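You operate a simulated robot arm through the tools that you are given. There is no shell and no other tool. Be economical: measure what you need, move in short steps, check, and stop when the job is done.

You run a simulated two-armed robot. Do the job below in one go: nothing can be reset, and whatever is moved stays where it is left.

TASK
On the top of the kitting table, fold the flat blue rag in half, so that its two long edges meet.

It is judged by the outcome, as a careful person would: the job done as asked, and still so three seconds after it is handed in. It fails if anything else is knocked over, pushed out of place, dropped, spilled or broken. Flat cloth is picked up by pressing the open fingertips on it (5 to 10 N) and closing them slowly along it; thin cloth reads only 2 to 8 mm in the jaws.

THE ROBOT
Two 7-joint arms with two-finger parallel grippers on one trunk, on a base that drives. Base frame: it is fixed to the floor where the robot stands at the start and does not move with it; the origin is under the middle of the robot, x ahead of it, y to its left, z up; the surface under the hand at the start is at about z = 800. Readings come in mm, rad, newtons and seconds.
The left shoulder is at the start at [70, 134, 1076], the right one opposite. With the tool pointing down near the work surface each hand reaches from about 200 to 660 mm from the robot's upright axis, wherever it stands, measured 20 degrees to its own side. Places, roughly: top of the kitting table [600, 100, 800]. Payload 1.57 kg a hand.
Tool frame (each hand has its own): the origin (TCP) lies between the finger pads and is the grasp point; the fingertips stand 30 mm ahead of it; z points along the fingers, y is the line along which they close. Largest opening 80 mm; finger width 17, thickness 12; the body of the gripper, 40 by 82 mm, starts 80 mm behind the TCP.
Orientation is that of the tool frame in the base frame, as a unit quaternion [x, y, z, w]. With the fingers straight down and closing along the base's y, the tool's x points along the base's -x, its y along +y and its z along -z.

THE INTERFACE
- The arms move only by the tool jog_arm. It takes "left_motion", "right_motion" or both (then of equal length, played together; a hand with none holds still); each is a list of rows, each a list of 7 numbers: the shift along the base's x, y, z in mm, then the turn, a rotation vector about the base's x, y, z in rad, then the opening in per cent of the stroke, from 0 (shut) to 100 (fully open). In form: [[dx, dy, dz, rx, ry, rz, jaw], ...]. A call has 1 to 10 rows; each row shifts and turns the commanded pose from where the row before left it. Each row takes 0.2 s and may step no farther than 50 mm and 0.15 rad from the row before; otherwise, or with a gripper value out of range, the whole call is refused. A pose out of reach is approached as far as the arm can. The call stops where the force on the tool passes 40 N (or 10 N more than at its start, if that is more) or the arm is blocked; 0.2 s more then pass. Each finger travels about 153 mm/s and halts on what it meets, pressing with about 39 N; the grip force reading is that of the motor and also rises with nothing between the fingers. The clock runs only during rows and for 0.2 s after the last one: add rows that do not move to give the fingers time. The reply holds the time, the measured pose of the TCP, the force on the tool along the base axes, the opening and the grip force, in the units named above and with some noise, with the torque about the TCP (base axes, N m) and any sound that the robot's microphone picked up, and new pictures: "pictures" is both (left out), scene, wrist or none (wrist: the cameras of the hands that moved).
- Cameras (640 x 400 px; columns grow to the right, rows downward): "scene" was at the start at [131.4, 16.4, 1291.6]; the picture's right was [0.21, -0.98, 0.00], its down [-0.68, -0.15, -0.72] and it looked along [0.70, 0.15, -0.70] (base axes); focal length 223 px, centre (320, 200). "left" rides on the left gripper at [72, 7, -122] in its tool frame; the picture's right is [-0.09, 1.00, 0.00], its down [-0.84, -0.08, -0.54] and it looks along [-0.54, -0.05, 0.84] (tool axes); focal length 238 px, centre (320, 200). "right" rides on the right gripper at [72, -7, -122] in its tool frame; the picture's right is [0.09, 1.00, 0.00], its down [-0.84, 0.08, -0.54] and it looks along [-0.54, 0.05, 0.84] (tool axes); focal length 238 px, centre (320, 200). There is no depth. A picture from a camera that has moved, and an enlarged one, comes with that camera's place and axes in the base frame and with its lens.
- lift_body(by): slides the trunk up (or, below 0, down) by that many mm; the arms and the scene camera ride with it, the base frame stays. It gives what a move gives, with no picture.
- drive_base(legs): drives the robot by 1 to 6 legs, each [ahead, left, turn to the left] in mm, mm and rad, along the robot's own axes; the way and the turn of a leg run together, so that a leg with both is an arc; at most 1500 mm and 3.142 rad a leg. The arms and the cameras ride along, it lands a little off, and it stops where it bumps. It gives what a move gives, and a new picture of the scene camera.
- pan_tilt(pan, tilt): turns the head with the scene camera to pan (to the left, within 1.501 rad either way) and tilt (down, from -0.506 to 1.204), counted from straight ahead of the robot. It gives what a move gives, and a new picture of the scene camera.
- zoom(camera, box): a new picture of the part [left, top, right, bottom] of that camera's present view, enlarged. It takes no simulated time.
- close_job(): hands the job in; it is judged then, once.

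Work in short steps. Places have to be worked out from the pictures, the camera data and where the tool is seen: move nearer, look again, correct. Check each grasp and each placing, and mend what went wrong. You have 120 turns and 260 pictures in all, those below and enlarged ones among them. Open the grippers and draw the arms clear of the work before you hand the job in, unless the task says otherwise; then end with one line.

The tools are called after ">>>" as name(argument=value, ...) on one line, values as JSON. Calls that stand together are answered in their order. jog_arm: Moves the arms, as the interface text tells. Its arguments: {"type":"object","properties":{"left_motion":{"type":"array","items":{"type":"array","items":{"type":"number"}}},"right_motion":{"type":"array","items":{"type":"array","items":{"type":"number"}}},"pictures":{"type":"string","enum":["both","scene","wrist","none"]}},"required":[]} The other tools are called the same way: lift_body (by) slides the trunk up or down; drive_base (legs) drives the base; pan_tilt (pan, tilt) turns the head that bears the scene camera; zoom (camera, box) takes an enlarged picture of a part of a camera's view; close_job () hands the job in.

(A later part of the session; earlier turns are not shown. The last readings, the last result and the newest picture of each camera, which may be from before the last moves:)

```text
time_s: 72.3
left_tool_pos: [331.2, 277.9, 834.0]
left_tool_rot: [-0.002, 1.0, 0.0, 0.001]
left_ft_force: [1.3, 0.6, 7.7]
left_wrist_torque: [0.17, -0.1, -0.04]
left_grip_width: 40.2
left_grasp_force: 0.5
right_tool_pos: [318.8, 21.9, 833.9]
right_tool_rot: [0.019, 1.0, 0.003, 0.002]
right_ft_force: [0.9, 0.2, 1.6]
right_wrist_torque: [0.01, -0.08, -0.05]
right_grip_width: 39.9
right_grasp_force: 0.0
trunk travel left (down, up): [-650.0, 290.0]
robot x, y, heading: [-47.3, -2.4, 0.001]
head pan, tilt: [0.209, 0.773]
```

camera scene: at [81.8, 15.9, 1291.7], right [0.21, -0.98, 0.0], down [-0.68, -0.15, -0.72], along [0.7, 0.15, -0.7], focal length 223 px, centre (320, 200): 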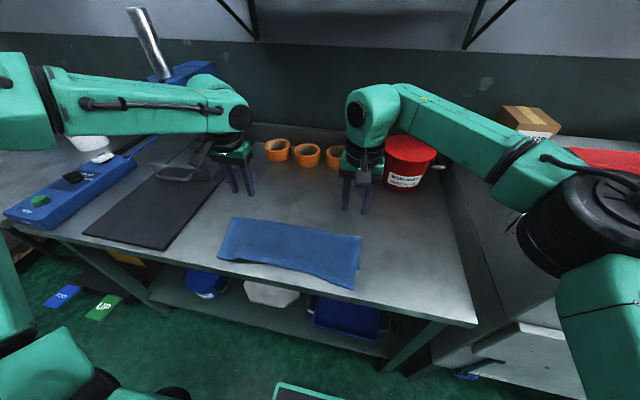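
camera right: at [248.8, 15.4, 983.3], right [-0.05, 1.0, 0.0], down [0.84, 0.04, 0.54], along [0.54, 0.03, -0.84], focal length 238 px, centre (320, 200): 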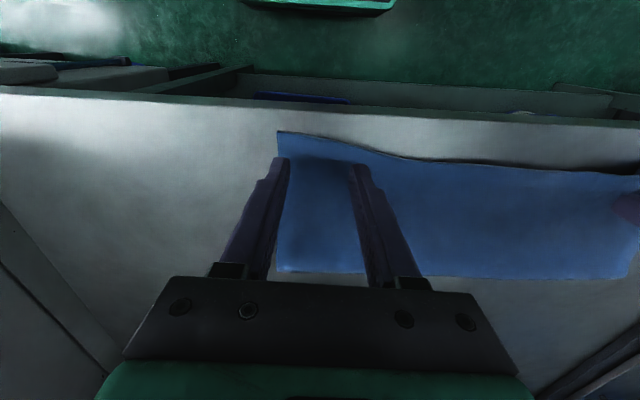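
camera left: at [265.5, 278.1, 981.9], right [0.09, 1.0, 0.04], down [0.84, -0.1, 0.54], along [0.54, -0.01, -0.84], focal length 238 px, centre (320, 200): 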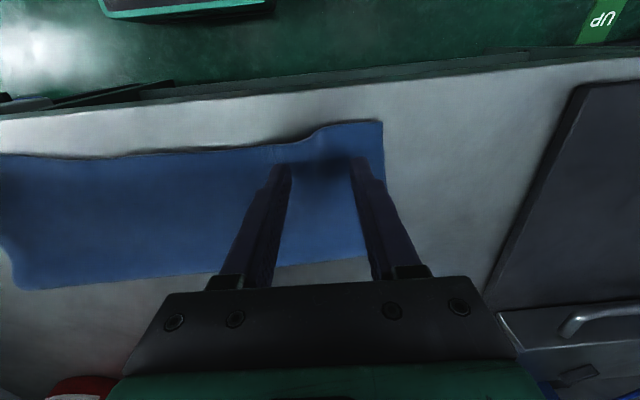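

The left has 7.7 N. I'll press the right about 1.2 mm more, then close both slowly.

>>> jog_arm(left_motion=[[0, 0, 0, 0, 0, 0, 50], [0, 0, 0, 0, 0, 0, 44], [0, 0, 0, 0, 0, 0, 38], [0, 0, 0, 0, 0, 0, 32], [0, 0, 0, 0, 0, 0, 26], [0, 0, 0, 0, 0, 0, 20], [0, 0, 0, 0, 0, 0, 13], [0, 0, 0, 0, 0, 0, 6], [0, 0, 0, 0, 0, 0, 0], [0, 0, 0, 0, 0, 0, 0]], right_motion=[[0, 0, -1.2, 0, 0, 0, 50], [0, 0, 0, 0, 0, 0, 44], [0, 0, 0, 0, 0, 0, 38], [0, 0, 0, 0, 0, 0, 32], [0, 0, 0, 0, 0, 0, 26], [0, 0, 0, 0, 0, 0, 20], [0, 0, 0, 0, 0, 0, 13], [0, 0, 0, 0, 0, 0, 6], [0, 0, 0, 0, 0, 0, 0], [0, 0, 0, 0, 0, 0, 0]], pictures="wrist")

```text
time_s: 74.5
left_tool_pos: [331.2, 278.0, 833.8]
left_tool_rot: [-0.004, 1.0, 0.0, 0.002]
left_ft_force: [0.6, -2.2, 9.2]
left_wrist_torque: [-0.03, -0.06, 0.03]
left_grip_width: 4.7
left_grasp_force: 25.5
right_tool_pos: [317.5, 22.3, 833.0]
right_tool_rot: [0.019, 1.0, 0.002, 0.002]
right_ft_force: [1.1, 3.4, 4.1]
right_wrist_torque: [0.09, 0.0, 0.02]
right_grip_width: 4.1
right_grasp_force: 24.5
trunk travel left (down, up): [-650.0, 290.0]
robot x, y, heading: [-49.2, -1.7, -0.0]
head pan, tilt: [0.209, 0.773]
camera right: at [244.9, 16.6, 957.3], right [-0.05, 1.0, 0.01], down [0.84, 0.04, 0.55], along [0.55, 0.03, -0.84], focal length 238 px, centre (320, 200)
camera left: at [258.4, 282.9, 955.7], right [0.09, 1.0, 0.0], down [0.84, -0.07, 0.54], along [0.54, -0.05, -0.84], focal length 238 px, centre (320, 200)
```

right: 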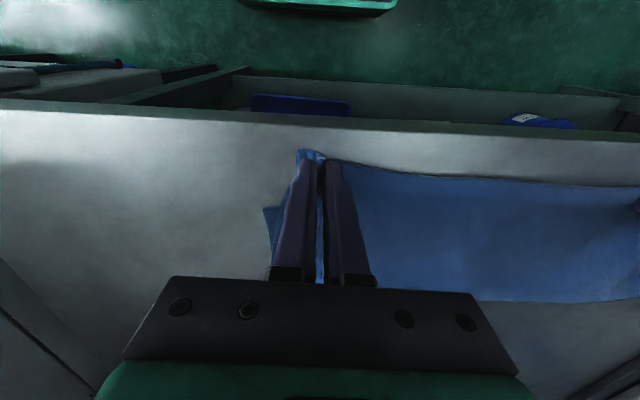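
left: 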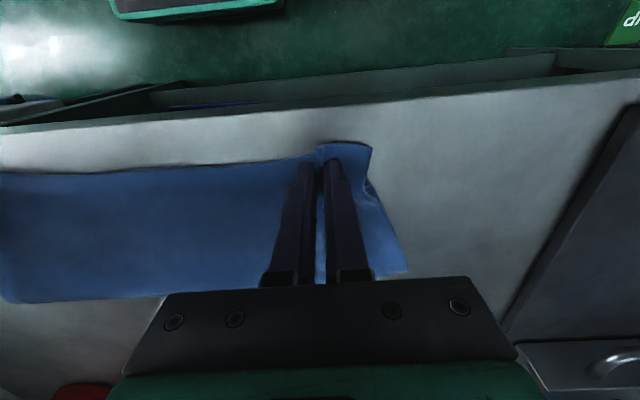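

Both hands hold the top edge. I'll lift it over, past the desired fold line (x≈490/505), so the lower layer extends flat.

>>> jog_arm(left_motion=[[8, 0, 28, 0, 0, 0, 0], [16, 0, 28, 0, 0, 0, 0], [24, 0, 24, 0, 0, 0, 0], [28, 0, 16, 0, 0, 0, 0], [28, 0, 6, 0, 0, 0, 0], [28, 0, -2, 0, 0, 0, 0], [27, 0, -4, 0, 0, 0, 0], [0, 0, 0, 0, 0, 0, 0]], right_motion=[[12, 0, 28, 0, 0, 0, 0], [20, 0, 28, 0, 0, 0, 0], [28, 0, 24, 0, 0, 0, 0], [32, 0, 16, 0, 0, 0, 0], [32, 0, 6, 0, 0, 0, 0], [32, 0, -2, 0, 0, 0, 0], [31, 0, -4, 0, 0, 0, 0], [0, 0, 0, 0, 0, 0, 0]])

>>> zoom(camera="scene", box=[200, 170, 380, 280])

```text
time_s: 76.3
left_tool_pos: [489.4, 276.4, 928.9]
left_tool_rot: [-0.002, 1.0, 0.0, 0.001]
left_ft_force: [0.1, -3.8, -0.2]
left_wrist_torque: [-0.13, -0.03, -0.03]
left_grip_width: 4.5
left_grasp_force: 25.0
right_tool_pos: [505.1, 21.2, 928.2]
right_tool_rot: [0.019, 1.0, 0.003, 0.002]
right_ft_force: [-0.4, 2.3, -1.1]
right_wrist_torque: [0.1, -0.02, 0.0]
right_grip_width: 4.0
right_grasp_force: 24.8
trunk travel left (down, up): [-650.0, 290.0]
robot x, y, heading: [-50.7, 0.2, -0.0]
head pan, tilt: [0.209, 0.773]
camera scene: at [81.3, 15.3, 1291.7], right [0.21, -0.98, 0.0], down [-0.68, -0.15, -0.72], along [0.7, 0.15, -0.7], focal length 223 px, centre (320, 200)
camera right: at [432.3, 16.2, 1052.9], right [-0.06, 1.0, 0.01], down [0.84, 0.04, 0.55], along [0.54, 0.03, -0.84], focal length 238 px, centre (320, 200)
camera left: at [417.3, 282.2, 1051.5], right [0.09, 1.0, 0.0], down [0.84, -0.07, 0.54], along [0.54, -0.05, -0.84], focal length 238 px, centre (320, 200)
```

scene: 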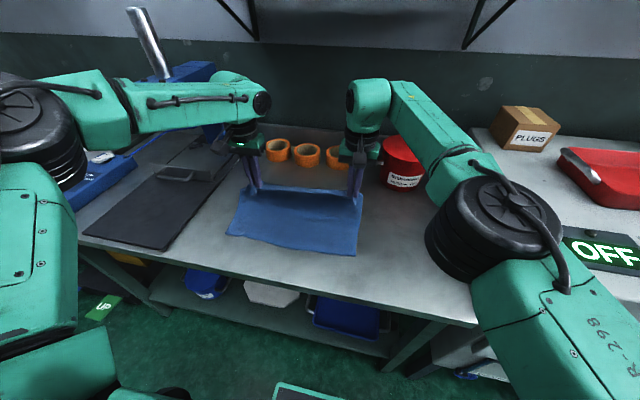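
right: 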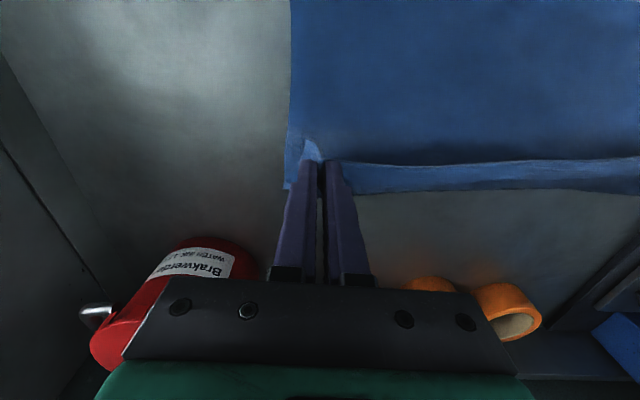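
left: 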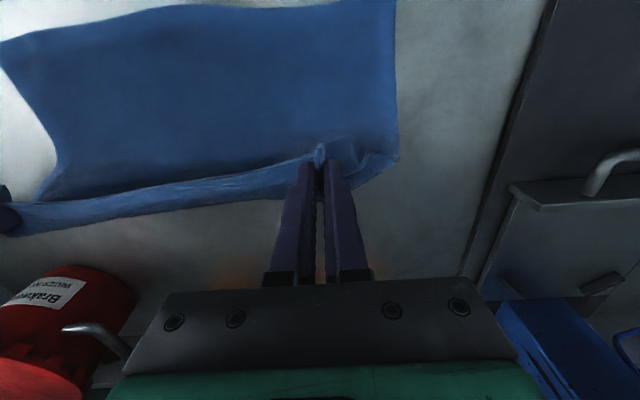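

```text
3.56 times, centred on (290, 225) of scene
camera zoom: at [81.3, 15.3, 1291.7], right [0.21, -0.98, 0.0], down [-0.68, -0.15, -0.72], along [0.7, 0.15, -0.7], focal length 792 px, centre (427, 111)
```

zoom: 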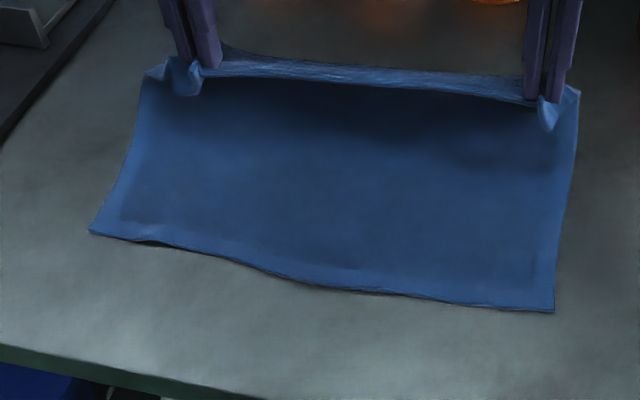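

The lower layer now lies flat. Its near edge moved to x≈388 (left), 380 (mid) and 395 (right), and the hands are above the half line (~508). I'll lay the top edge back along an arc to land on that near edge.

>>> jog_arm(left_motion=[[-14, 0, -2, 0, 0, 0, 0], [-16, 0, -6, 0, 0, 0, 0], [-16, 0, -11, 0, 0, 0, 0], [-14, 0, -15, 0, 0, 0, 0], [-12, 0, -18, 0, 0, 0, 0], [-10, 0, -18, 0, 0, 0, 0], [-7, 0, -12, 0, 0, 0, 0], [0, 0, 0, 0, 0, 0, 0]], right_motion=[[-15, 0, -2, 0, 0, 0, 0], [-17, 0, -6, 0, 0, 0, 0], [-17, 0, -11, 0, 0, 0, 0], [-16, 0, -15, 0, 0, 0, 0], [-13, 0, -18, 0, 0, 0, 0], [-11, 0, -18, 0, 0, 0, 0], [-8, 0, -12, 0, 0, 0, 0], [0, 0, 0, 0, 0, 0, 0]])

>>> zoom(camera="scene", box=[200, 170, 380, 280])

```text
time_s: 78.1
left_tool_pos: [400.9, 279.2, 847.6]
left_tool_rot: [-0.003, 1.0, 0.0, 0.0]
left_ft_force: [0.9, -5.2, -0.3]
left_wrist_torque: [-0.16, -0.02, -0.02]
left_grip_width: 4.6
left_grasp_force: 24.7
right_tool_pos: [409.7, 21.7, 845.7]
right_tool_rot: [0.02, 1.0, 0.004, 0.002]
right_ft_force: [-0.3, 4.5, 0.7]
right_wrist_torque: [0.11, 0.0, 0.03]
right_grip_width: 3.7
right_grasp_force: 24.3
trunk travel left (down, up): [-650.0, 290.0]
robot x, y, heading: [-48.8, -2.1, -0.002]
head pan, tilt: [0.209, 0.773]
camera scene: at [82.4, 15.9, 1291.6], right [0.21, -0.98, 0.0], down [-0.68, -0.15, -0.72], along [0.7, 0.15, -0.7], focal length 223 px, centre (320, 200)
camera right: at [336.0, 16.4, 970.1], right [-0.05, 1.0, 0.0], down [0.84, 0.04, 0.54], along [0.54, 0.03, -0.84], focal length 238 px, centre (320, 200)
camera left: at [328.9, 284.7, 969.1], right [0.09, 1.0, 0.0], down [0.84, -0.07, 0.54], along [0.54, -0.05, -0.84], focal length 238 px, centre (320, 200)
```

scene: 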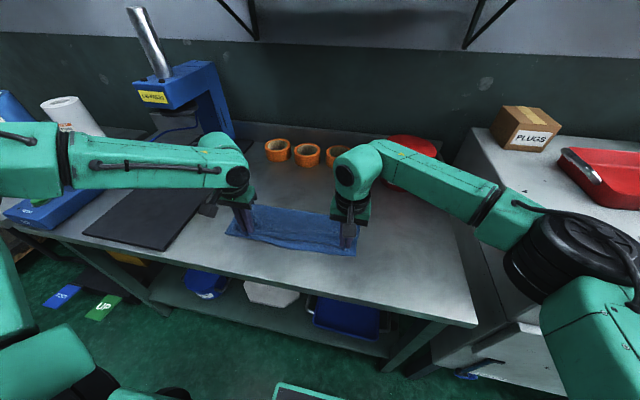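
right: 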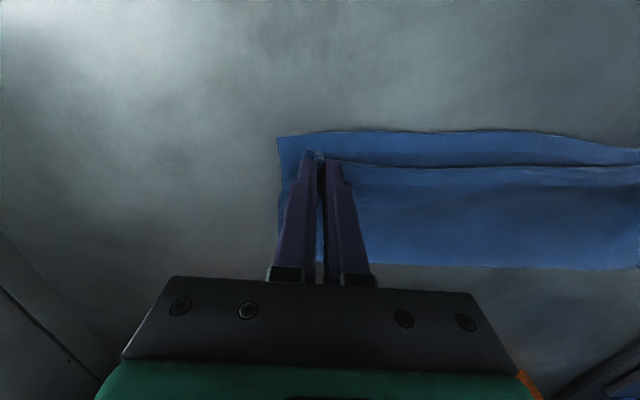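
left: 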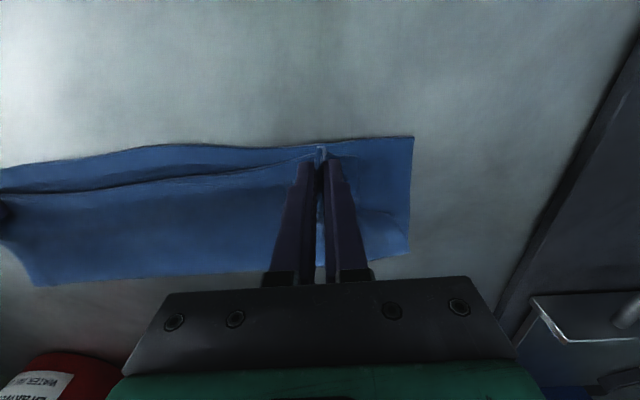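

```text
3.56 times, centred on (290, 225) of scene
camera zoom: at [82.4, 15.9, 1291.6], right [0.21, -0.98, 0.0], down [-0.68, -0.15, -0.72], along [0.7, 0.15, -0.7], focal length 792 px, centre (427, 111)
```

zoom: 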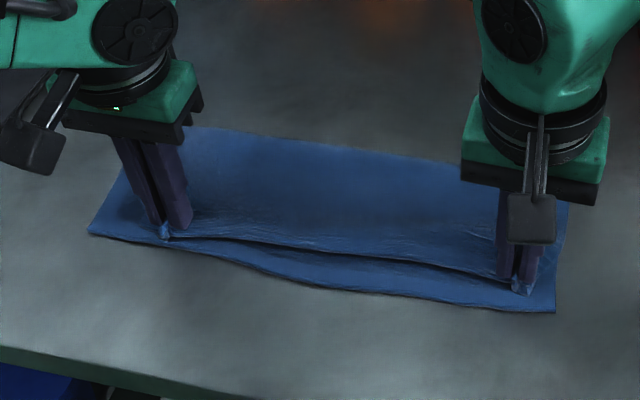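

The top edge is about 10 mm (left) and 20 mm (right) short. I'll move that much nearer while lowering to the surface.

>>> jog_arm(left_motion=[[-4, 0, -3, 0, 0, 0, 0], [-4, 0, -3, 0, 0, 0, 0], [-4, 0, -2, 0, 0, 0, 0], [0, 0, 0, 0, 0, 0, 0]], right_motion=[[-6, 0, -3, 0, 0, 0, 0], [-6, 0, -2, 0, 0, 0, 0], [-6, 0, -1, 0, 0, 0, 0], [0, 0, 0, 0, 0, 0, 0]], pictures="wrist")

>>> zoom(camera="scene", box=[200, 170, 380, 280])

```text
time_s: 79.1
left_tool_pos: [389.4, 278.5, 838.4]
left_tool_rot: [-0.004, 1.0, 0.0, 0.0]
left_ft_force: [0.1, -5.2, 1.5]
left_wrist_torque: [-0.15, -0.03, -0.01]
left_grip_width: 4.6
left_grasp_force: 24.5
right_tool_pos: [390.4, 21.0, 839.7]
right_tool_rot: [0.019, 1.0, 0.004, 0.002]
right_ft_force: [-0.6, 4.2, 1.2]
right_wrist_torque: [0.14, -0.04, 0.0]
right_grip_width: 3.8
right_grasp_force: 24.5
trunk travel left (down, up): [-650.0, 290.0]
robot x, y, heading: [-49.8, 0.9, -0.002]
head pan, tilt: [0.209, 0.773]
camera right: at [317.3, 16.8, 963.9], right [-0.05, 1.0, 0.0], down [0.84, 0.04, 0.54], along [0.54, 0.03, -0.84], focal length 238 px, centre (320, 200)
camera left: at [317.2, 284.2, 960.4], right [0.09, 1.0, 0.0], down [0.84, -0.07, 0.54], along [0.54, -0.05, -0.84], focal length 238 px, centre (320, 200)
```

right: 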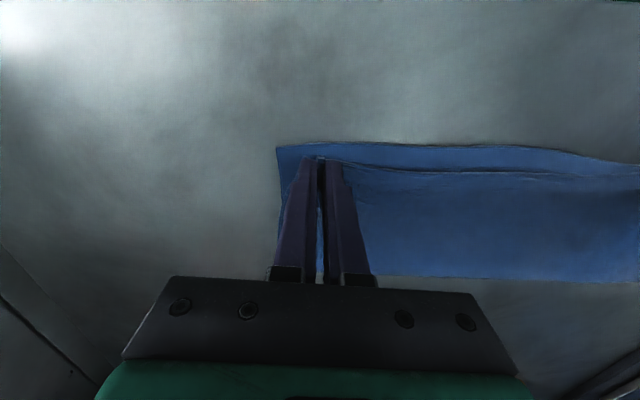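
left: 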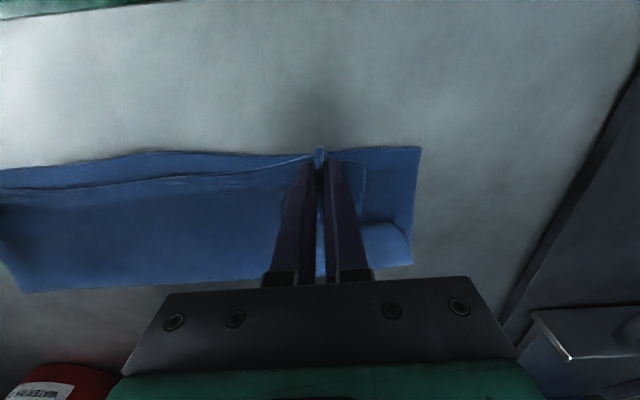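

```text
3.56 times, centred on (290, 225) of scene
camera zoom: at [82.3, 15.8, 1291.6], right [0.21, -0.98, 0.0], down [-0.68, -0.15, -0.72], along [0.7, 0.15, -0.7], focal length 792 px, centre (427, 111)
```

zoom: 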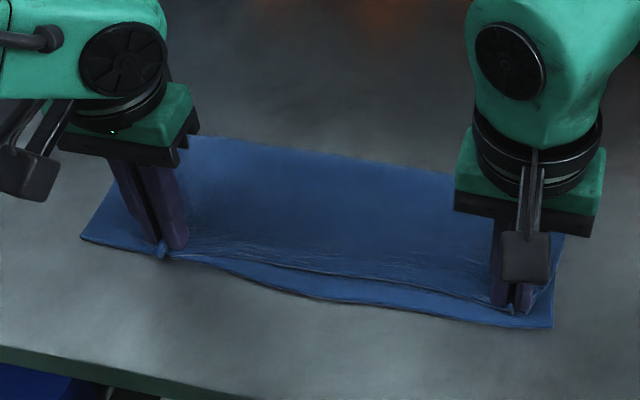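

Left edges coincide; the right and middle have about a 12–15 mm gap. The taut edge should relax on release, so I'll release and look.

>>> jog_arm(left_motion=[[0, 0, -2, 0, 0, 0, 0], [0, 0, 0, 0, 0, 0, 10], [0, 0, 0, 0, 0, 0, 25], [0, 0, 0, 0, 0, 0, 25], [0, 0, 15, 0, 0, 0, 25], [0, 0, 30, 0, 0, 0, 25], [0, 0, 35, 0, 0, 0, 25], [30, 0, 10, 0, 0, 0, 25], [40, 0, 0, 0, 0, 0, 25], [40, 0, 0, 0, 0, 0, 25]], right_motion=[[-4, 0, -2, 0, 0, 0, 0], [0, 0, 0, 0, 0, 0, 10], [0, 0, 0, 0, 0, 0, 25], [0, 0, 0, 0, 0, 0, 25], [0, 0, 15, 0, 0, 0, 25], [0, 0, 30, 0, 0, 0, 25], [0, 0, 35, 0, 0, 0, 25], [30, 0, 10, 0, 0, 0, 25], [40, 0, 0, 0, 0, 0, 25], [40, 0, 0, 0, 0, 0, 25]])

>>> zoom(camera="scene", box=[200, 170, 380, 280])

```text
time_s: 81.3
left_tool_pos: [500.1, 278.5, 925.7]
left_tool_rot: [-0.003, 1.0, -0.001, -0.001]
left_ft_force: [-0.1, 0.1, 0.1]
left_wrist_torque: [0.01, 0.05, -0.01]
left_grip_width: 19.6
left_grasp_force: 0.1
right_tool_pos: [497.9, 22.1, 927.3]
right_tool_rot: [0.018, 1.0, 0.002, 0.002]
right_ft_force: [0.7, -0.8, -0.3]
right_wrist_torque: [0.01, 0.04, -0.01]
right_grip_width: 20.1
right_grasp_force: 0.1
trunk travel left (down, up): [-650.0, 290.0]
robot x, y, heading: [-50.4, 0.1, -0.001]
head pan, tilt: [0.209, 0.773]
camera scene: at [84.6, 16.9, 1291.3], right [0.21, -0.98, 0.0], down [-0.68, -0.15, -0.71], along [0.7, 0.15, -0.7], focal length 223 px, centre (320, 200)
camera right: at [425.4, 17.2, 1051.0], right [-0.06, 1.0, 0.0], down [0.84, 0.05, 0.54], along [0.54, 0.03, -0.84], focal length 238 px, centre (320, 200)
camera left: at [427.7, 284.3, 1047.3], right [0.09, 1.0, 0.0], down [0.84, -0.07, 0.54], along [0.54, -0.05, -0.84], focal length 238 px, centre (320, 200)
```

scene: 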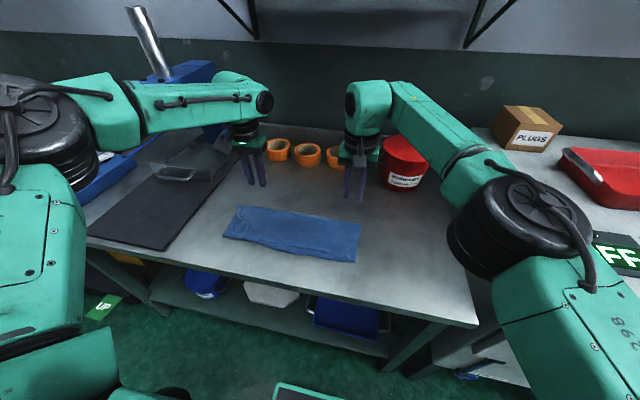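
right: 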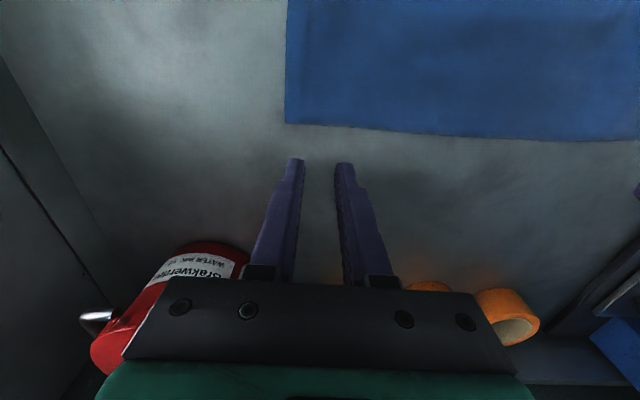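
left: 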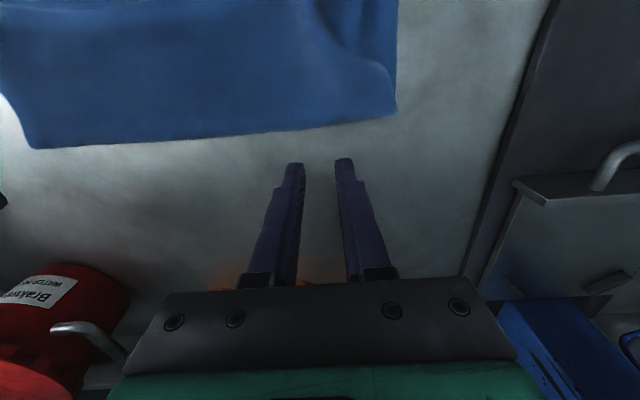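

```text
3.56 times, centred on (290, 225) of scene
camera zoom: at [84.6, 16.9, 1291.3], right [0.21, -0.98, 0.0], down [-0.68, -0.15, -0.71], along [0.7, 0.15, -0.7], focal length 792 px, centre (427, 111)
```

zoom: 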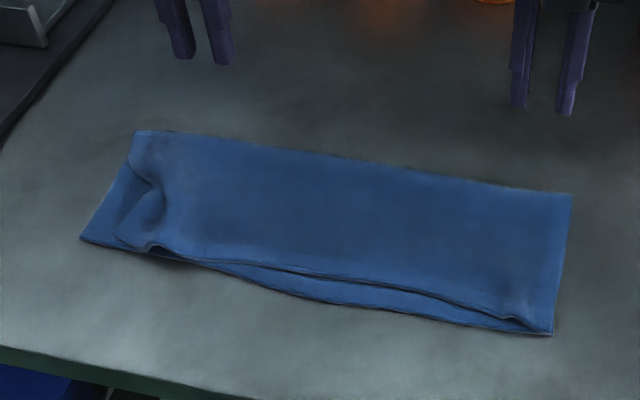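

>>> zoom(camera="scene", box=[215, 200, 305, 260])

>>> zoom(camera="scene", box=[280, 210, 370, 270])

```text
6.67 times, centred on (260, 230) of scene
camera zoom: at [84.6, 16.9, 1291.3], right [0.21, -0.98, 0.0], down [-0.68, -0.15, -0.71], along [0.7, 0.15, -0.7], focal length 1485 px, centre (720, 0)
```

zoom: 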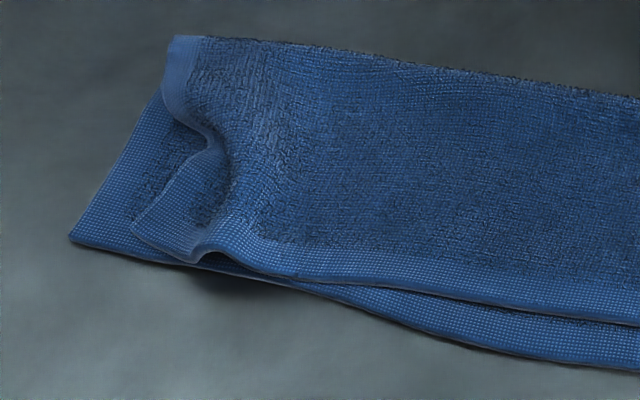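

```text
6.67 times, centred on (325, 240) of scene
camera zoom: at [84.6, 16.9, 1291.3], right [0.21, -0.98, 0.0], down [-0.68, -0.15, -0.71], along [0.7, 0.15, -0.7], focal length 1485 px, centre (287, -67)
```

zoom: 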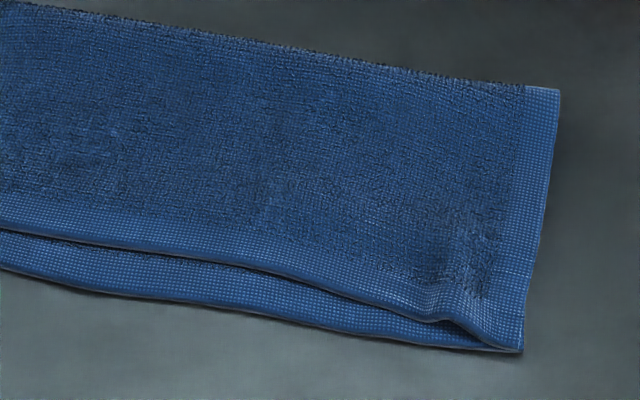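

Nearly there: corners at left (384,350) and right (379,-8). Two flaws remain. The top edge is up to 18 mm back in the middle, and the left top corner is puckered about 20 mm inward. I'll press the closed fingertips lightly on the top hem and slide it; first I'll position for the middle.

>>> jog_arm(left_motion=[[-18, -14, -10, 0, 0, 0, 0], [-20, -15, -16, 0, 0, 0, 0], [-20, -15, -16, 0, 0, 0, 0], [-20, -15, -16, 0, 0, 0, 0], [-18, -14, -16, 0, 0, 0, 0], [0, 0, -9, 0, 0, 0, 0], [0, 0, 0, 0, 0, 0, 0]], right_motion=[[-18, 12, -10, 0, 0, 0, 0], [-20, 13, -16, 0, 0, 0, 0], [-20, 13, -16, 0, 0, 0, 0], [-20, 13, -16, 0, 0, 0, 0], [-16, 12, -16, 0, 0, 0, 0], [0, 0, -9, 0, 0, 0, 0], [0, 0, 0, 0, 0, 0, 0]], pictures="wrist")

```text
time_s: 82.9
left_tool_pos: [402.4, 204.8, 843.8]
left_tool_rot: [-0.003, 1.0, 0.0, 0.0]
left_ft_force: [-0.5, 0.1, 0.9]
left_wrist_torque: [-0.02, -0.03, -0.01]
left_grip_width: 0.1
left_grasp_force: 21.5
right_tool_pos: [402.6, 84.9, 846.4]
right_tool_rot: [0.019, 1.0, 0.002, 0.002]
right_ft_force: [-0.2, 0.3, -0.4]
right_wrist_torque: [0.02, 0.02, -0.01]
right_grip_width: 0.0
right_grasp_force: 21.6
trunk travel left (down, up): [-650.0, 290.0]
robot x, y, heading: [-47.3, -0.7, 0.002]
head pan, tilt: [0.209, 0.773]
camera right: at [329.3, 80.0, 969.3], right [-0.05, 1.0, 0.0], down [0.84, 0.04, 0.54], along [0.54, 0.03, -0.84], focal length 238 px, centre (320, 200)
camera left: at [330.3, 210.9, 965.2], right [0.09, 1.0, 0.0], down [0.84, -0.07, 0.54], along [0.54, -0.05, -0.84], focal length 238 px, centre (320, 200)
```

right: 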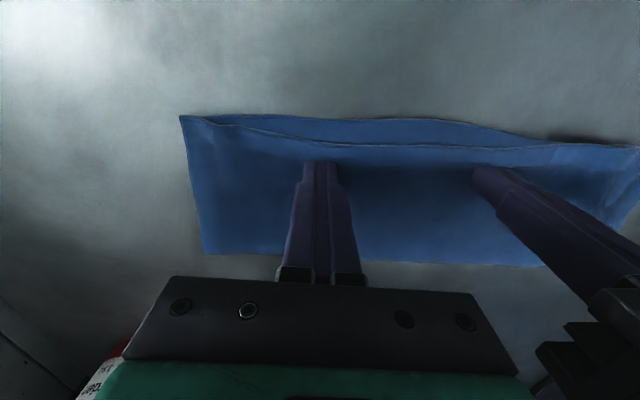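
left: 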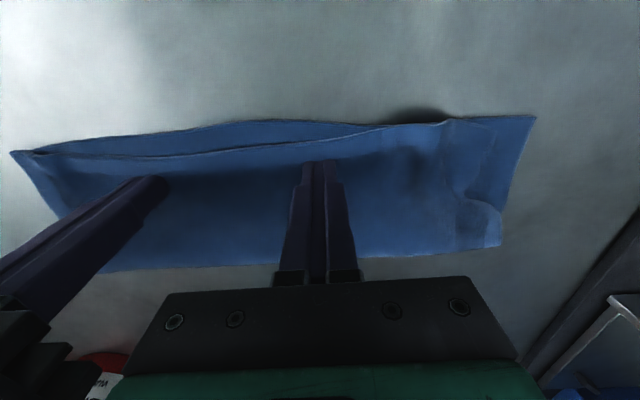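

The middle gap is visible between the hands. I'll touch lightly and slide the top hem about 12–16 mm toward the robot.

>>> jog_arm(left_motion=[[0, 0, -3, 0, 0, 0, 0], [0, 0, -1.5, 0, 0, 0, 0], [-3, 0, 0, 0, 0, 0, 0], [-3, 0, 0, 0, 0, 0, 0], [-3, 0, 0, 0, 0, 0, 0], [-3, 0, 0, 0, 0, 0, 0], [0, 0, 0, 0, 0, 0, 0]], right_motion=[[0, 0, -4, 0, 0, 0, 0], [0, 0, -2.5, 0, 0, 0, 0], [-4, 0, 0, 0, 0, 0, 0], [-4, 0, 0, 0, 0, 0, 0], [-4, 0, 0, 0, 0, 0, 0], [-4, 0, 0, 0, 0, 0, 0], [0, 0, 0, 0, 0, 0, 0]], pictures="wrist")

```text
time_s: 84.5
left_tool_pos: [390.0, 204.3, 840.5]
left_tool_rot: [-0.004, 1.0, 0.0, 0.001]
left_ft_force: [-0.2, -0.6, 0.6]
left_wrist_torque: [0.0, -0.01, 0.02]
left_grip_width: 0.0
left_grasp_force: 21.7
right_tool_pos: [387.1, 85.3, 838.6]
right_tool_rot: [0.019, 1.0, 0.003, 0.002]
right_ft_force: [0.2, -0.3, 0.7]
right_wrist_torque: [-0.01, -0.04, 0.02]
right_grip_width: 0.0
right_grasp_force: 21.3
trunk travel left (down, up): [-650.0, 290.0]
robot x, y, heading: [-48.1, -1.9, 0.001]
head pan, tilt: [0.209, 0.773]
camera right: at [314.5, 79.9, 962.5], right [-0.05, 1.0, 0.0], down [0.84, 0.04, 0.54], along [0.54, 0.03, -0.84], focal length 238 px, centre (320, 200)
camera left: at [318.6, 210.5, 960.9], right [0.09, 1.0, 0.0], down [0.84, -0.07, 0.54], along [0.54, -0.05, -0.84], focal length 238 px, centre (320, 200)
```

right: 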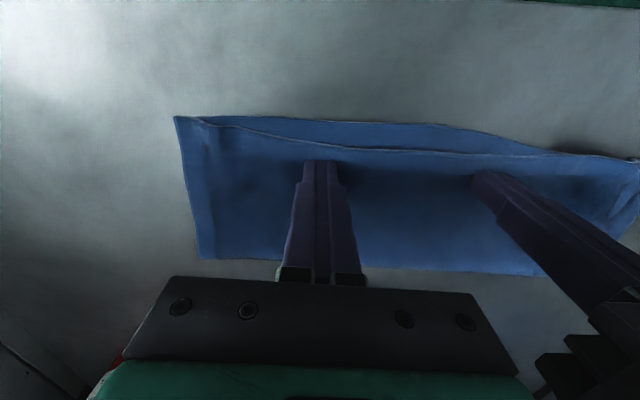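
left: 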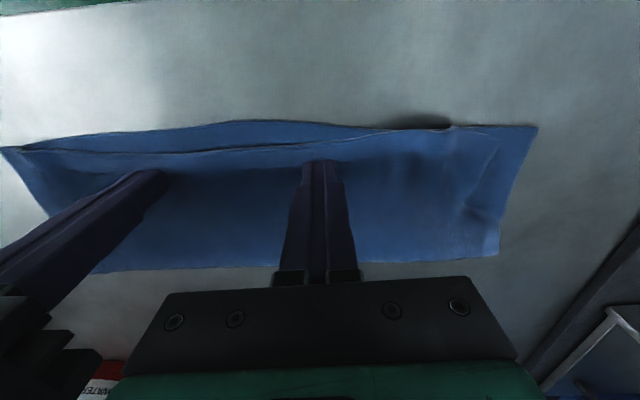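

Even a very light touch slides the whole rag, so the lower layer must be anchored. The right hand will press on the exposed lower hem at about (360,73). The left will pinch the top hem at y≈157 and pull it over.

>>> jog_arm(left_motion=[[0, 0, 15, 0, 0, 0, 0], [0, 0, 5, 0, 0, 0, 20], [-4, -20, 0, 0, 0, 0, 40], [-5, -27, 0, 0, 0, 0, 40], [0, 0, 0, 0, 0, 0, 40], [0, 0, 0, 0, 0, 0, 40]], right_motion=[[0, 0, 15, 0, 0, 0, 0], [-14, -6, 0, 0, 0, 0, 0], [-13, -6, 0, 0, 0, 0, 0], [0, 0, -10, 0, 0, 0, 0], [0, 0, -7, 0, 0, 0, 0], [0, 0, 0, 0, 0, 0, 0]], pictures="wrist")

```text
time_s: 85.9
left_tool_pos: [381.9, 166.6, 855.8]
left_tool_rot: [-0.017, 1.0, 0.004, -0.004]
left_ft_force: [-0.1, -0.1, -0.2]
left_wrist_torque: [0.0, 0.0, -0.01]
left_grip_width: 32.1
left_grasp_force: 0.1
right_tool_pos: [361.9, 72.8, 840.1]
right_tool_rot: [0.021, 1.0, 0.006, 0.003]
right_ft_force: [0.3, -0.7, -0.8]
right_wrist_torque: [-0.01, 0.0, -0.01]
right_grip_width: 0.1
right_grasp_force: 20.8
trunk travel left (down, up): [-650.0, 290.0]
robot x, y, heading: [-51.7, -0.2, 0.004]
head pan, tilt: [0.209, 0.773]
camera right: at [288.0, 66.9, 963.2], right [-0.05, 1.0, 0.01], down [0.84, 0.03, 0.55], along [0.55, 0.04, -0.84], focal length 238 px, centre (320, 200)
camera left: at [311.6, 169.7, 979.0], right [0.06, 1.0, 0.01], down [0.84, -0.05, 0.54], along [0.53, -0.03, -0.84], focal length 238 px, centre (320, 200)
```

right: 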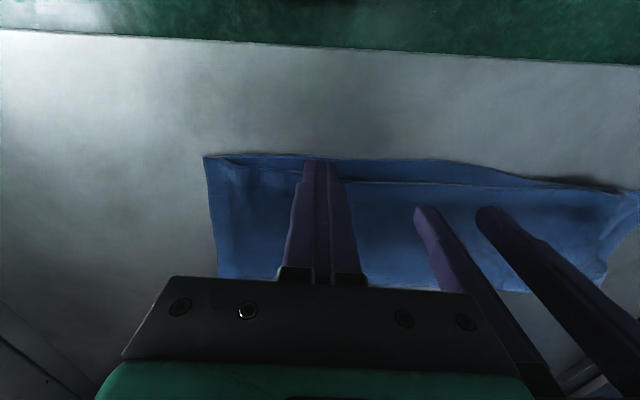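
left: 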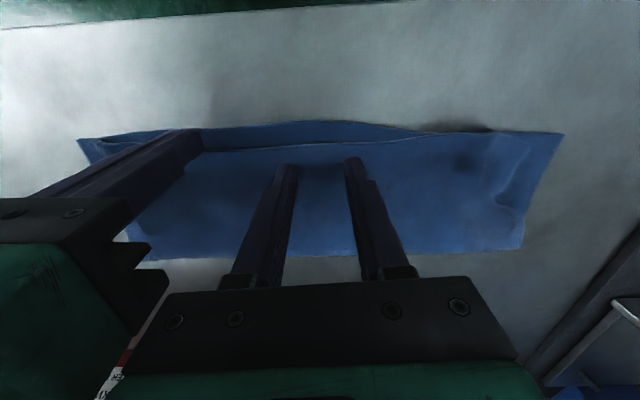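

Positioned. Next I'll press the right onto the lower hem and bring the left lightly onto the top hem.

>>> jog_arm(left_motion=[[0, 0, -5, 0, 0, 0, 40], [0, 0, -5, 0, 0, 0, 40], [0, 0, -3, 0, 0, 0, 40], [0, 0, -1.5, 0, 0, 0, 40], [0, 0, 0, 0, 0, 0, 40]], right_motion=[[0, 0, -3, 0, 0, 0, 0], [0, 0, -2, 0, 0, 0, 0], [0, 0, -2, 0, 0, 0, 0], [0, 0, -1, 0, 0, 0, 0], [0, 0, 0, 0, 0, 0, 0]], pictures="wrist")

```text
time_s: 86.7
left_tool_pos: [386.5, 163.9, 851.7]
left_tool_rot: [-0.017, 1.0, -0.001, 0.008]
left_ft_force: [0.6, -0.3, 0.4]
left_wrist_torque: [0.0, 0.01, -0.01]
left_grip_width: 31.9
left_grasp_force: 0.1
right_tool_pos: [361.0, 72.7, 834.1]
right_tool_rot: [0.024, 1.0, 0.004, 0.006]
right_ft_force: [-4.0, 2.2, 26.1]
right_wrist_torque: [0.04, -0.06, 0.02]
right_grip_width: 0.1
right_grasp_force: 21.3
trunk travel left (down, up): [-650.0, 290.0]
robot x, y, heading: [-48.3, -1.0, 0.003]
head pan, tilt: [0.209, 0.773]
stopped in row 3 (right hand): the force on the tool passed its limit at 44 N (the readings are from after the stop); the commanded pose is now the measured one
camera right: at [286.7, 66.6, 957.0], right [-0.05, 1.0, 0.01], down [0.83, 0.03, 0.55], along [0.55, 0.03, -0.83], focal length 238 px, centre (320, 200)
camera left: at [312.7, 168.8, 972.3], right [0.06, 1.0, 0.0], down [0.83, -0.05, 0.56], along [0.55, -0.03, -0.83], focal length 238 px, centre (320, 200)
```

right: 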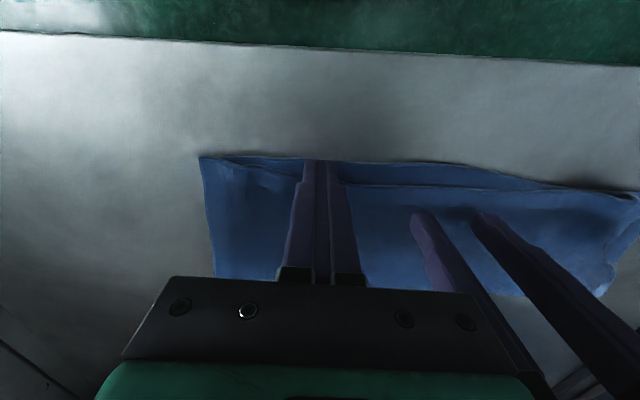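
left: 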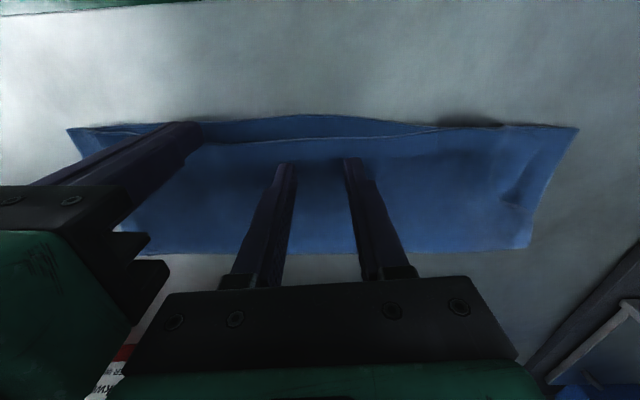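

The right presses at 26 N; I'll ease it a little. Then the left goes down to a light touch and closes.

>>> jog_arm(left_motion=[[-5, 0, -4, 0, 0, 0, 40], [-2, 0, -4, 0, 0, 0, 40], [0, 0, -2, 0, 0, 0, 40], [0, 0, 0, 0, 0, 0, 40]], right_motion=[[0, 0, 0.5, 0, 0, 0, 0], [0, 0, 0, 0, 0, 0, 0], [0, 0, 0, 0, 0, 0, 0], [0, 0, 0, 0, 0, 0, 0]], pictures="none")

```text
time_s: 87.2
left_tool_pos: [386.3, 165.7, 848.1]
left_tool_rot: [-0.022, 1.0, -0.003, 0.012]
left_ft_force: [0.0, -0.1, 0.4]
left_wrist_torque: [-0.01, 0.0, 0.0]
left_grip_width: 32.1
left_grasp_force: 0.0
right_tool_pos: [361.3, 72.1, 834.4]
right_tool_rot: [0.021, 1.0, 0.005, 0.007]
right_ft_force: [-3.8, -0.5, 19.9]
right_wrist_torque: [-0.06, -0.04, -0.01]
right_grip_width: 0.2
right_grasp_force: 21.4
trunk travel left (down, up): [-650.0, 290.0]
robot x, y, heading: [-49.9, -1.7, 0.002]
head pan, tilt: [0.209, 0.773]
stopped in row 2 (right hand): the force on the tool passed its limit at 42 N (the readings are from after the stop); the commanded pose is now the measured one
```

The right hand's force spikes stop the motion, so I'll raise it about 1.5 mm and continue with the left.

>>> jog_arm(right_motion=[[0, 0, 1, 0, 0, 0, 0], [0, 0, 0, 0, 0, 0, 0]], pictures="none")

>>> jog_arm(left_motion=[[-4, 0, -2, 0, 0, 0, 40], [-3, 0, -2, 0, 0, 0, 40], [0, 0, -2, 0, 0, 0, 40], [0, 0, -1, 0, 0, 0, 40], [0, 0, 0, 0, 0, 0, 40]], pictures="wrist")

```text
time_s: 87.8
left_tool_pos: [385.4, 165.8, 847.6]
left_tool_rot: [-0.022, 1.0, -0.004, 0.011]
left_ft_force: [0.8, -0.9, 0.6]
left_wrist_torque: [0.01, 0.03, 0.02]
left_grip_width: 32.0
left_grasp_force: 0.0
right_tool_pos: [361.5, 72.0, 834.0]
right_tool_rot: [0.02, 1.0, 0.003, 0.007]
right_ft_force: [-1.8, 0.4, 19.1]
right_wrist_torque: [-0.06, -0.09, 0.02]
right_grip_width: 0.0
right_grasp_force: 21.2
trunk travel left (down, up): [-650.0, 290.0]
robot x, y, heading: [-50.0, 0.8, -0.001]
head pan, tilt: [0.209, 0.773]
```

```text
time_s: 89.0
left_tool_pos: [377.8, 165.5, 841.1]
left_tool_rot: [-0.021, 1.0, -0.003, 0.01]
left_ft_force: [-0.1, 0.6, 0.7]
left_wrist_torque: [0.02, 0.0, 0.0]
left_grip_width: 32.0
left_grasp_force: 0.1
right_tool_pos: [360.1, 72.2, 834.1]
right_tool_rot: [0.021, 1.0, 0.003, 0.007]
right_ft_force: [0.6, 0.0, 19.1]
right_wrist_torque: [-0.11, -0.15, 0.01]
right_grip_width: 0.0
right_grasp_force: 21.5
trunk travel left (down, up): [-650.0, 290.0]
robot x, y, heading: [-49.1, -1.0, -0.008]
head pan, tilt: [0.209, 0.773]
camera left: at [303.4, 169.8, 961.2], right [0.05, 1.0, -0.01], down [0.83, -0.04, 0.56], along [0.56, -0.03, -0.83], focal length 238 px, centre (320, 200)
```

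left: 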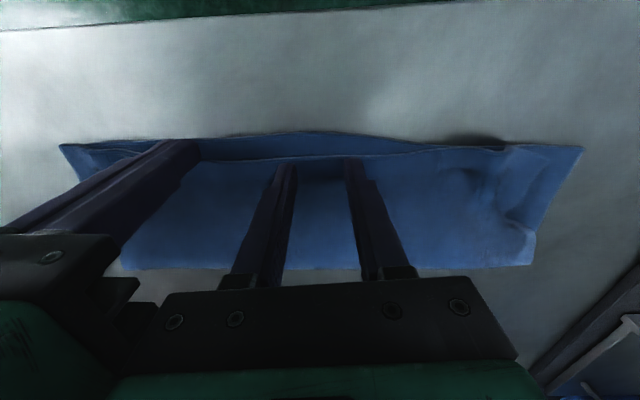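

Good placement. I'll lower the left a touch more and close slowly.

>>> jog_arm(left_motion=[[0, 0, -1.5, 0, 0, 0, 40], [0, 0, 0, 0, 0, 0, 34], [0, 0, 0, 0, 0, 0, 28], [0, 0, 0, 0, 0, 0, 22], [0, 0, 0, 0, 0, 0, 16], [0, 0, 0, 0, 0, 0, 10], [0, 0, 0, 0, 0, 0, 4], [0, 0, 0, 0, 0, 0, 0], [0, 0, 0, 0, 0, 0, 0]], pictures="wrist")

```text
time_s: 91.0
left_tool_pos: [377.7, 165.2, 840.2]
left_tool_rot: [-0.02, 1.0, -0.004, 0.01]
left_ft_force: [-0.3, 0.0, -0.2]
left_wrist_torque: [-0.03, 0.0, -0.02]
left_grip_width: 0.0
left_grasp_force: 21.6
right_tool_pos: [360.8, 72.2, 833.5]
right_tool_rot: [0.02, 1.0, 0.004, 0.007]
right_ft_force: [2.0, -0.7, 22.1]
right_wrist_torque: [-0.08, -0.21, 0.03]
right_grip_width: 0.1
right_grasp_force: 20.8
trunk travel left (down, up): [-650.0, 290.0]
robot x, y, heading: [-48.3, -1.1, 0.001]
head pan, tilt: [0.209, 0.773]
camera left: at [303.8, 169.8, 959.9], right [0.05, 1.0, -0.01], down [0.83, -0.04, 0.56], along [0.56, -0.03, -0.83], focal length 238 px, centre (320, 200)
```

left: 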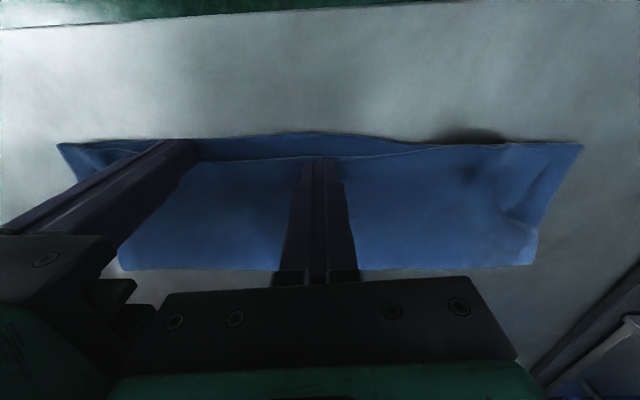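

No pinch, but with the lower layer anchored I can just slide the top hem with the closed tips. I'll press lightly and drag 15 mm.

>>> jog_arm(left_motion=[[0, 0, -1.5, 0, 0, 0, 0], [0, 0, -1, 0, 0, 0, 0], [-3, 0, 0, 0, 0, 0, 0], [-3, 0, 0, 0, 0, 0, 0], [-3, 0, 0, 0, 0, 0, 0], [-3, 0, 0, 0, 0, 0, 0], [-3, 0, 0, 0, 0, 0, 0], [0, 0, 0, 0, 0, 0, 0]], pictures="wrist")

```text
time_s: 92.8
left_tool_pos: [363.3, 166.4, 836.4]
left_tool_rot: [-0.021, 1.0, -0.003, 0.011]
left_ft_force: [0.4, -0.6, 2.9]
left_wrist_torque: [-0.01, -0.02, -0.02]
left_grip_width: 0.0
left_grasp_force: 21.4
right_tool_pos: [361.2, 71.1, 834.9]
right_tool_rot: [0.02, 1.0, 0.002, 0.007]
right_ft_force: [2.7, 0.5, 23.3]
right_wrist_torque: [-0.03, -0.25, 0.01]
right_grip_width: 0.0
right_grasp_force: 21.4
trunk travel left (down, up): [-650.0, 290.0]
robot x, y, heading: [-46.7, -0.8, 0.003]
head pan, tilt: [0.209, 0.773]
camera left: at [288.9, 170.1, 957.0], right [0.05, 1.0, -0.01], down [0.83, -0.04, 0.56], along [0.56, -0.03, -0.83], focal length 238 px, centre (320, 200)
```

left: 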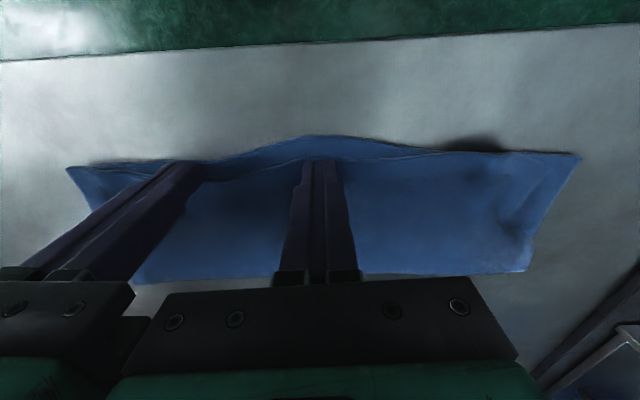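

The layers stick together and slide as one, so dragging doesn't help. I'll lift off and look before regrasping the top hem nearer its middle.

>>> jog_arm(left_motion=[[0, 0, 20, 0, 0, 0, 0], [0, 10, 35, 0, 0, 0, 20], [20, 20, 35, 0, 0, 0, 40], [40, 0, 0, 0, 0, 0, 40], [40, 0, 0, 0, 0, 0, 40], [40, 0, 0, 0, 0, 0, 40], [0, 0, 0, 0, 0, 0, 40]], right_motion=[[0, 0, 20, 0, 0, 0, 0], [0, -10, 35, 0, 0, 0, 20], [20, -10, 35, 0, 0, 0, 40], [40, 0, 0, 0, 0, 0, 40], [40, 0, 0, 0, 0, 0, 40], [40, 0, 0, 0, 0, 0, 40], [0, 0, 0, 0, 0, 0, 40]], pictures="none")

>>> zoom(camera="scene", box=[200, 185, 380, 295])

```text
time_s: 94.4
left_tool_pos: [504.2, 195.0, 924.7]
left_tool_rot: [-0.021, 1.0, -0.003, 0.009]
left_ft_force: [-0.7, -0.6, 0.2]
left_wrist_torque: [-0.01, 0.0, -0.01]
left_grip_width: 32.1
left_grasp_force: 0.1
right_tool_pos: [491.4, 50.4, 922.8]
right_tool_rot: [0.02, 1.0, 0.004, 0.006]
right_ft_force: [-0.7, 0.1, -0.2]
right_wrist_torque: [0.04, -0.01, -0.01]
right_grip_width: 32.1
right_grasp_force: 0.2
right hand out of reach, approached as far as the arm can: row 6
trunk travel left (down, up): [-650.0, 290.0]
robot x, y, heading: [-49.2, -3.6, -0.004]
head pan, tilt: [0.209, 0.773]
```

```text
3.56 times, centred on (290, 240) of scene
camera zoom: at [81.3, 14.7, 1291.8], right [0.21, -0.98, 0.0], down [-0.68, -0.15, -0.72], along [0.7, 0.15, -0.7], focal length 792 px, centre (427, 58)
```

zoom: 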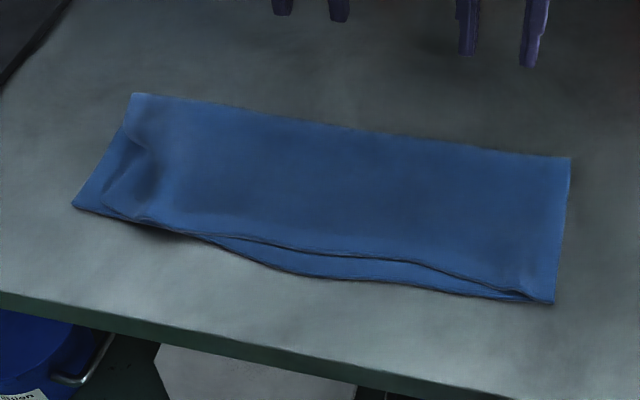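

Now the lower edge bows out in the middle: x≈343 at y 160, against ≈362 at both ends. The top edge is at ≈365–368. So I only need to push the lower bow in about 15–18 mm. The right hand will anchor the rag from above at about (430,70), and the left will go down in front of the bow.

>>> jog_arm(left_motion=[[-40, 0, 0, 0, 0, 0, 55], [-40, 0, 0, 0, 0, 0, 55], [-40, -5, 0, 0, 0, 0, 55], [-40, -10, -5, 0, 0, 0, 55], [-26, -10, -15, 0, 0, 0, 55], [0, 0, -35, 0, 0, 0, 55], [0, 0, -30, 0, 0, 0, 55], [0, 0, 0, 0, 0, 0, 55]], right_motion=[[-12, 4, -15, 0, 0, 0, 0], [-12, 4, -15, 0, 0, 0, 0], [-12, 4, -15, 0, 0, 0, 0], [-12, 4, -15, 0, 0, 0, 0], [-12, 4, -15, 0, 0, 0, 0], [0, 0, 0, 0, 0, 0, 0], [0, 0, 0, 0, 0, 0, 0], [0, 0, 0, 0, 0, 0, 0]])

```text
time_s: 96.2
left_tool_pos: [319.6, 170.6, 842.1]
left_tool_rot: [-0.021, 1.0, -0.003, 0.008]
left_ft_force: [-0.6, -0.1, -0.3]
left_wrist_torque: [0.0, -0.01, -0.01]
left_grip_width: 44.2
left_grasp_force: 0.0
right_tool_pos: [433.0, 71.3, 848.1]
right_tool_rot: [0.021, 1.0, 0.002, 0.007]
right_ft_force: [0.2, 0.3, 0.2]
right_wrist_torque: [-0.04, 0.01, 0.0]
right_grip_width: 0.1
right_grasp_force: 21.3
trunk travel left (down, up): [-650.0, 290.0]
robot x, y, heading: [-46.0, -1.2, 0.001]
head pan, tilt: [0.209, 0.773]
camera scene: at [82.1, 16.0, 1291.7], right [0.21, -0.98, 0.0], down [-0.68, -0.15, -0.72], along [0.7, 0.15, -0.7], focal length 223 px, centre (320, 200)
camera right: at [358.5, 67.5, 970.9], right [-0.05, 1.0, 0.0], down [0.83, 0.04, 0.55], along [0.55, 0.03, -0.83], focal length 238 px, centre (320, 200)
camera left: at [244.4, 175.2, 961.9], right [0.05, 1.0, -0.01], down [0.83, -0.04, 0.56], along [0.56, -0.03, -0.83], focal length 238 px, centre (320, 200)
```

scene: 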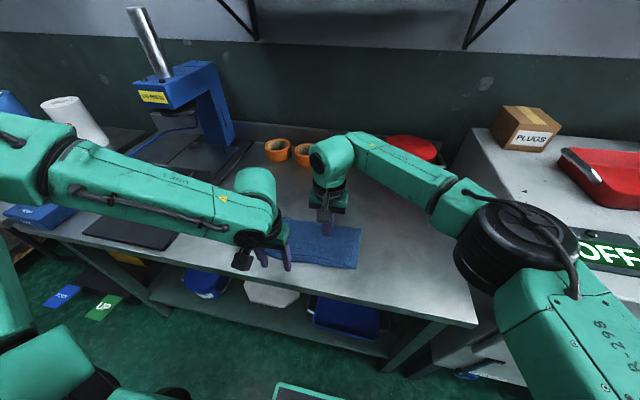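
right: 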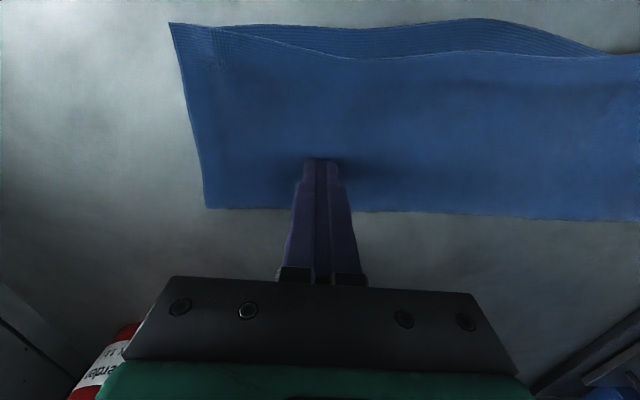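
left: 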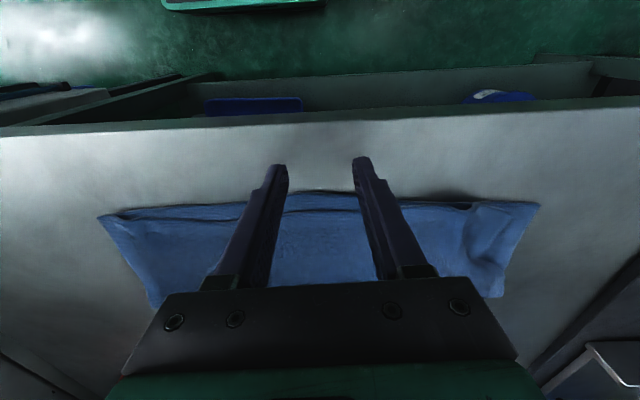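

The left fingers straddle the front of the bow. I'll lower the left to the table and press the right as an anchor.

>>> jog_arm(left_motion=[[0, 0, -4, 0, 0, 0, 55], [0, 0, -4, 0, 0, 0, 55], [0, 0, -2, 0, 0, 0, 55], [0, 0, -0.5, 0, 0, 0, 55], [0, 0, 0, 0, 0, 0, 55]], right_motion=[[0, 0, -4, 0, 0, 0, 0], [0, 0, -4, 0, 0, 0, 0], [0, 0, -2, 0, 0, 0, 0], [0, 0, -1.5, 0, 0, 0, 0], [0, 0, 0, 0, 0, 0, 0]], pictures="none")

```text
time_s: 97.4
left_tool_pos: [318.4, 171.6, 830.9]
left_tool_rot: [-0.021, 1.0, -0.003, 0.009]
left_ft_force: [-0.1, -0.4, -0.9]
left_wrist_torque: [0.03, 0.01, 0.01]
left_grip_width: 44.0
left_grasp_force: 0.1
right_tool_pos: [432.5, 71.2, 836.0]
right_tool_rot: [0.02, 1.0, 0.002, 0.005]
right_ft_force: [1.6, -0.5, 3.8]
right_wrist_torque: [-0.01, -0.02, -0.02]
right_grip_width: 0.0
right_grasp_force: 21.5
trunk travel left (down, up): [-650.0, 290.0]
robot x, y, heading: [-51.5, 0.2, -0.0]
head pan, tilt: [0.209, 0.773]
```

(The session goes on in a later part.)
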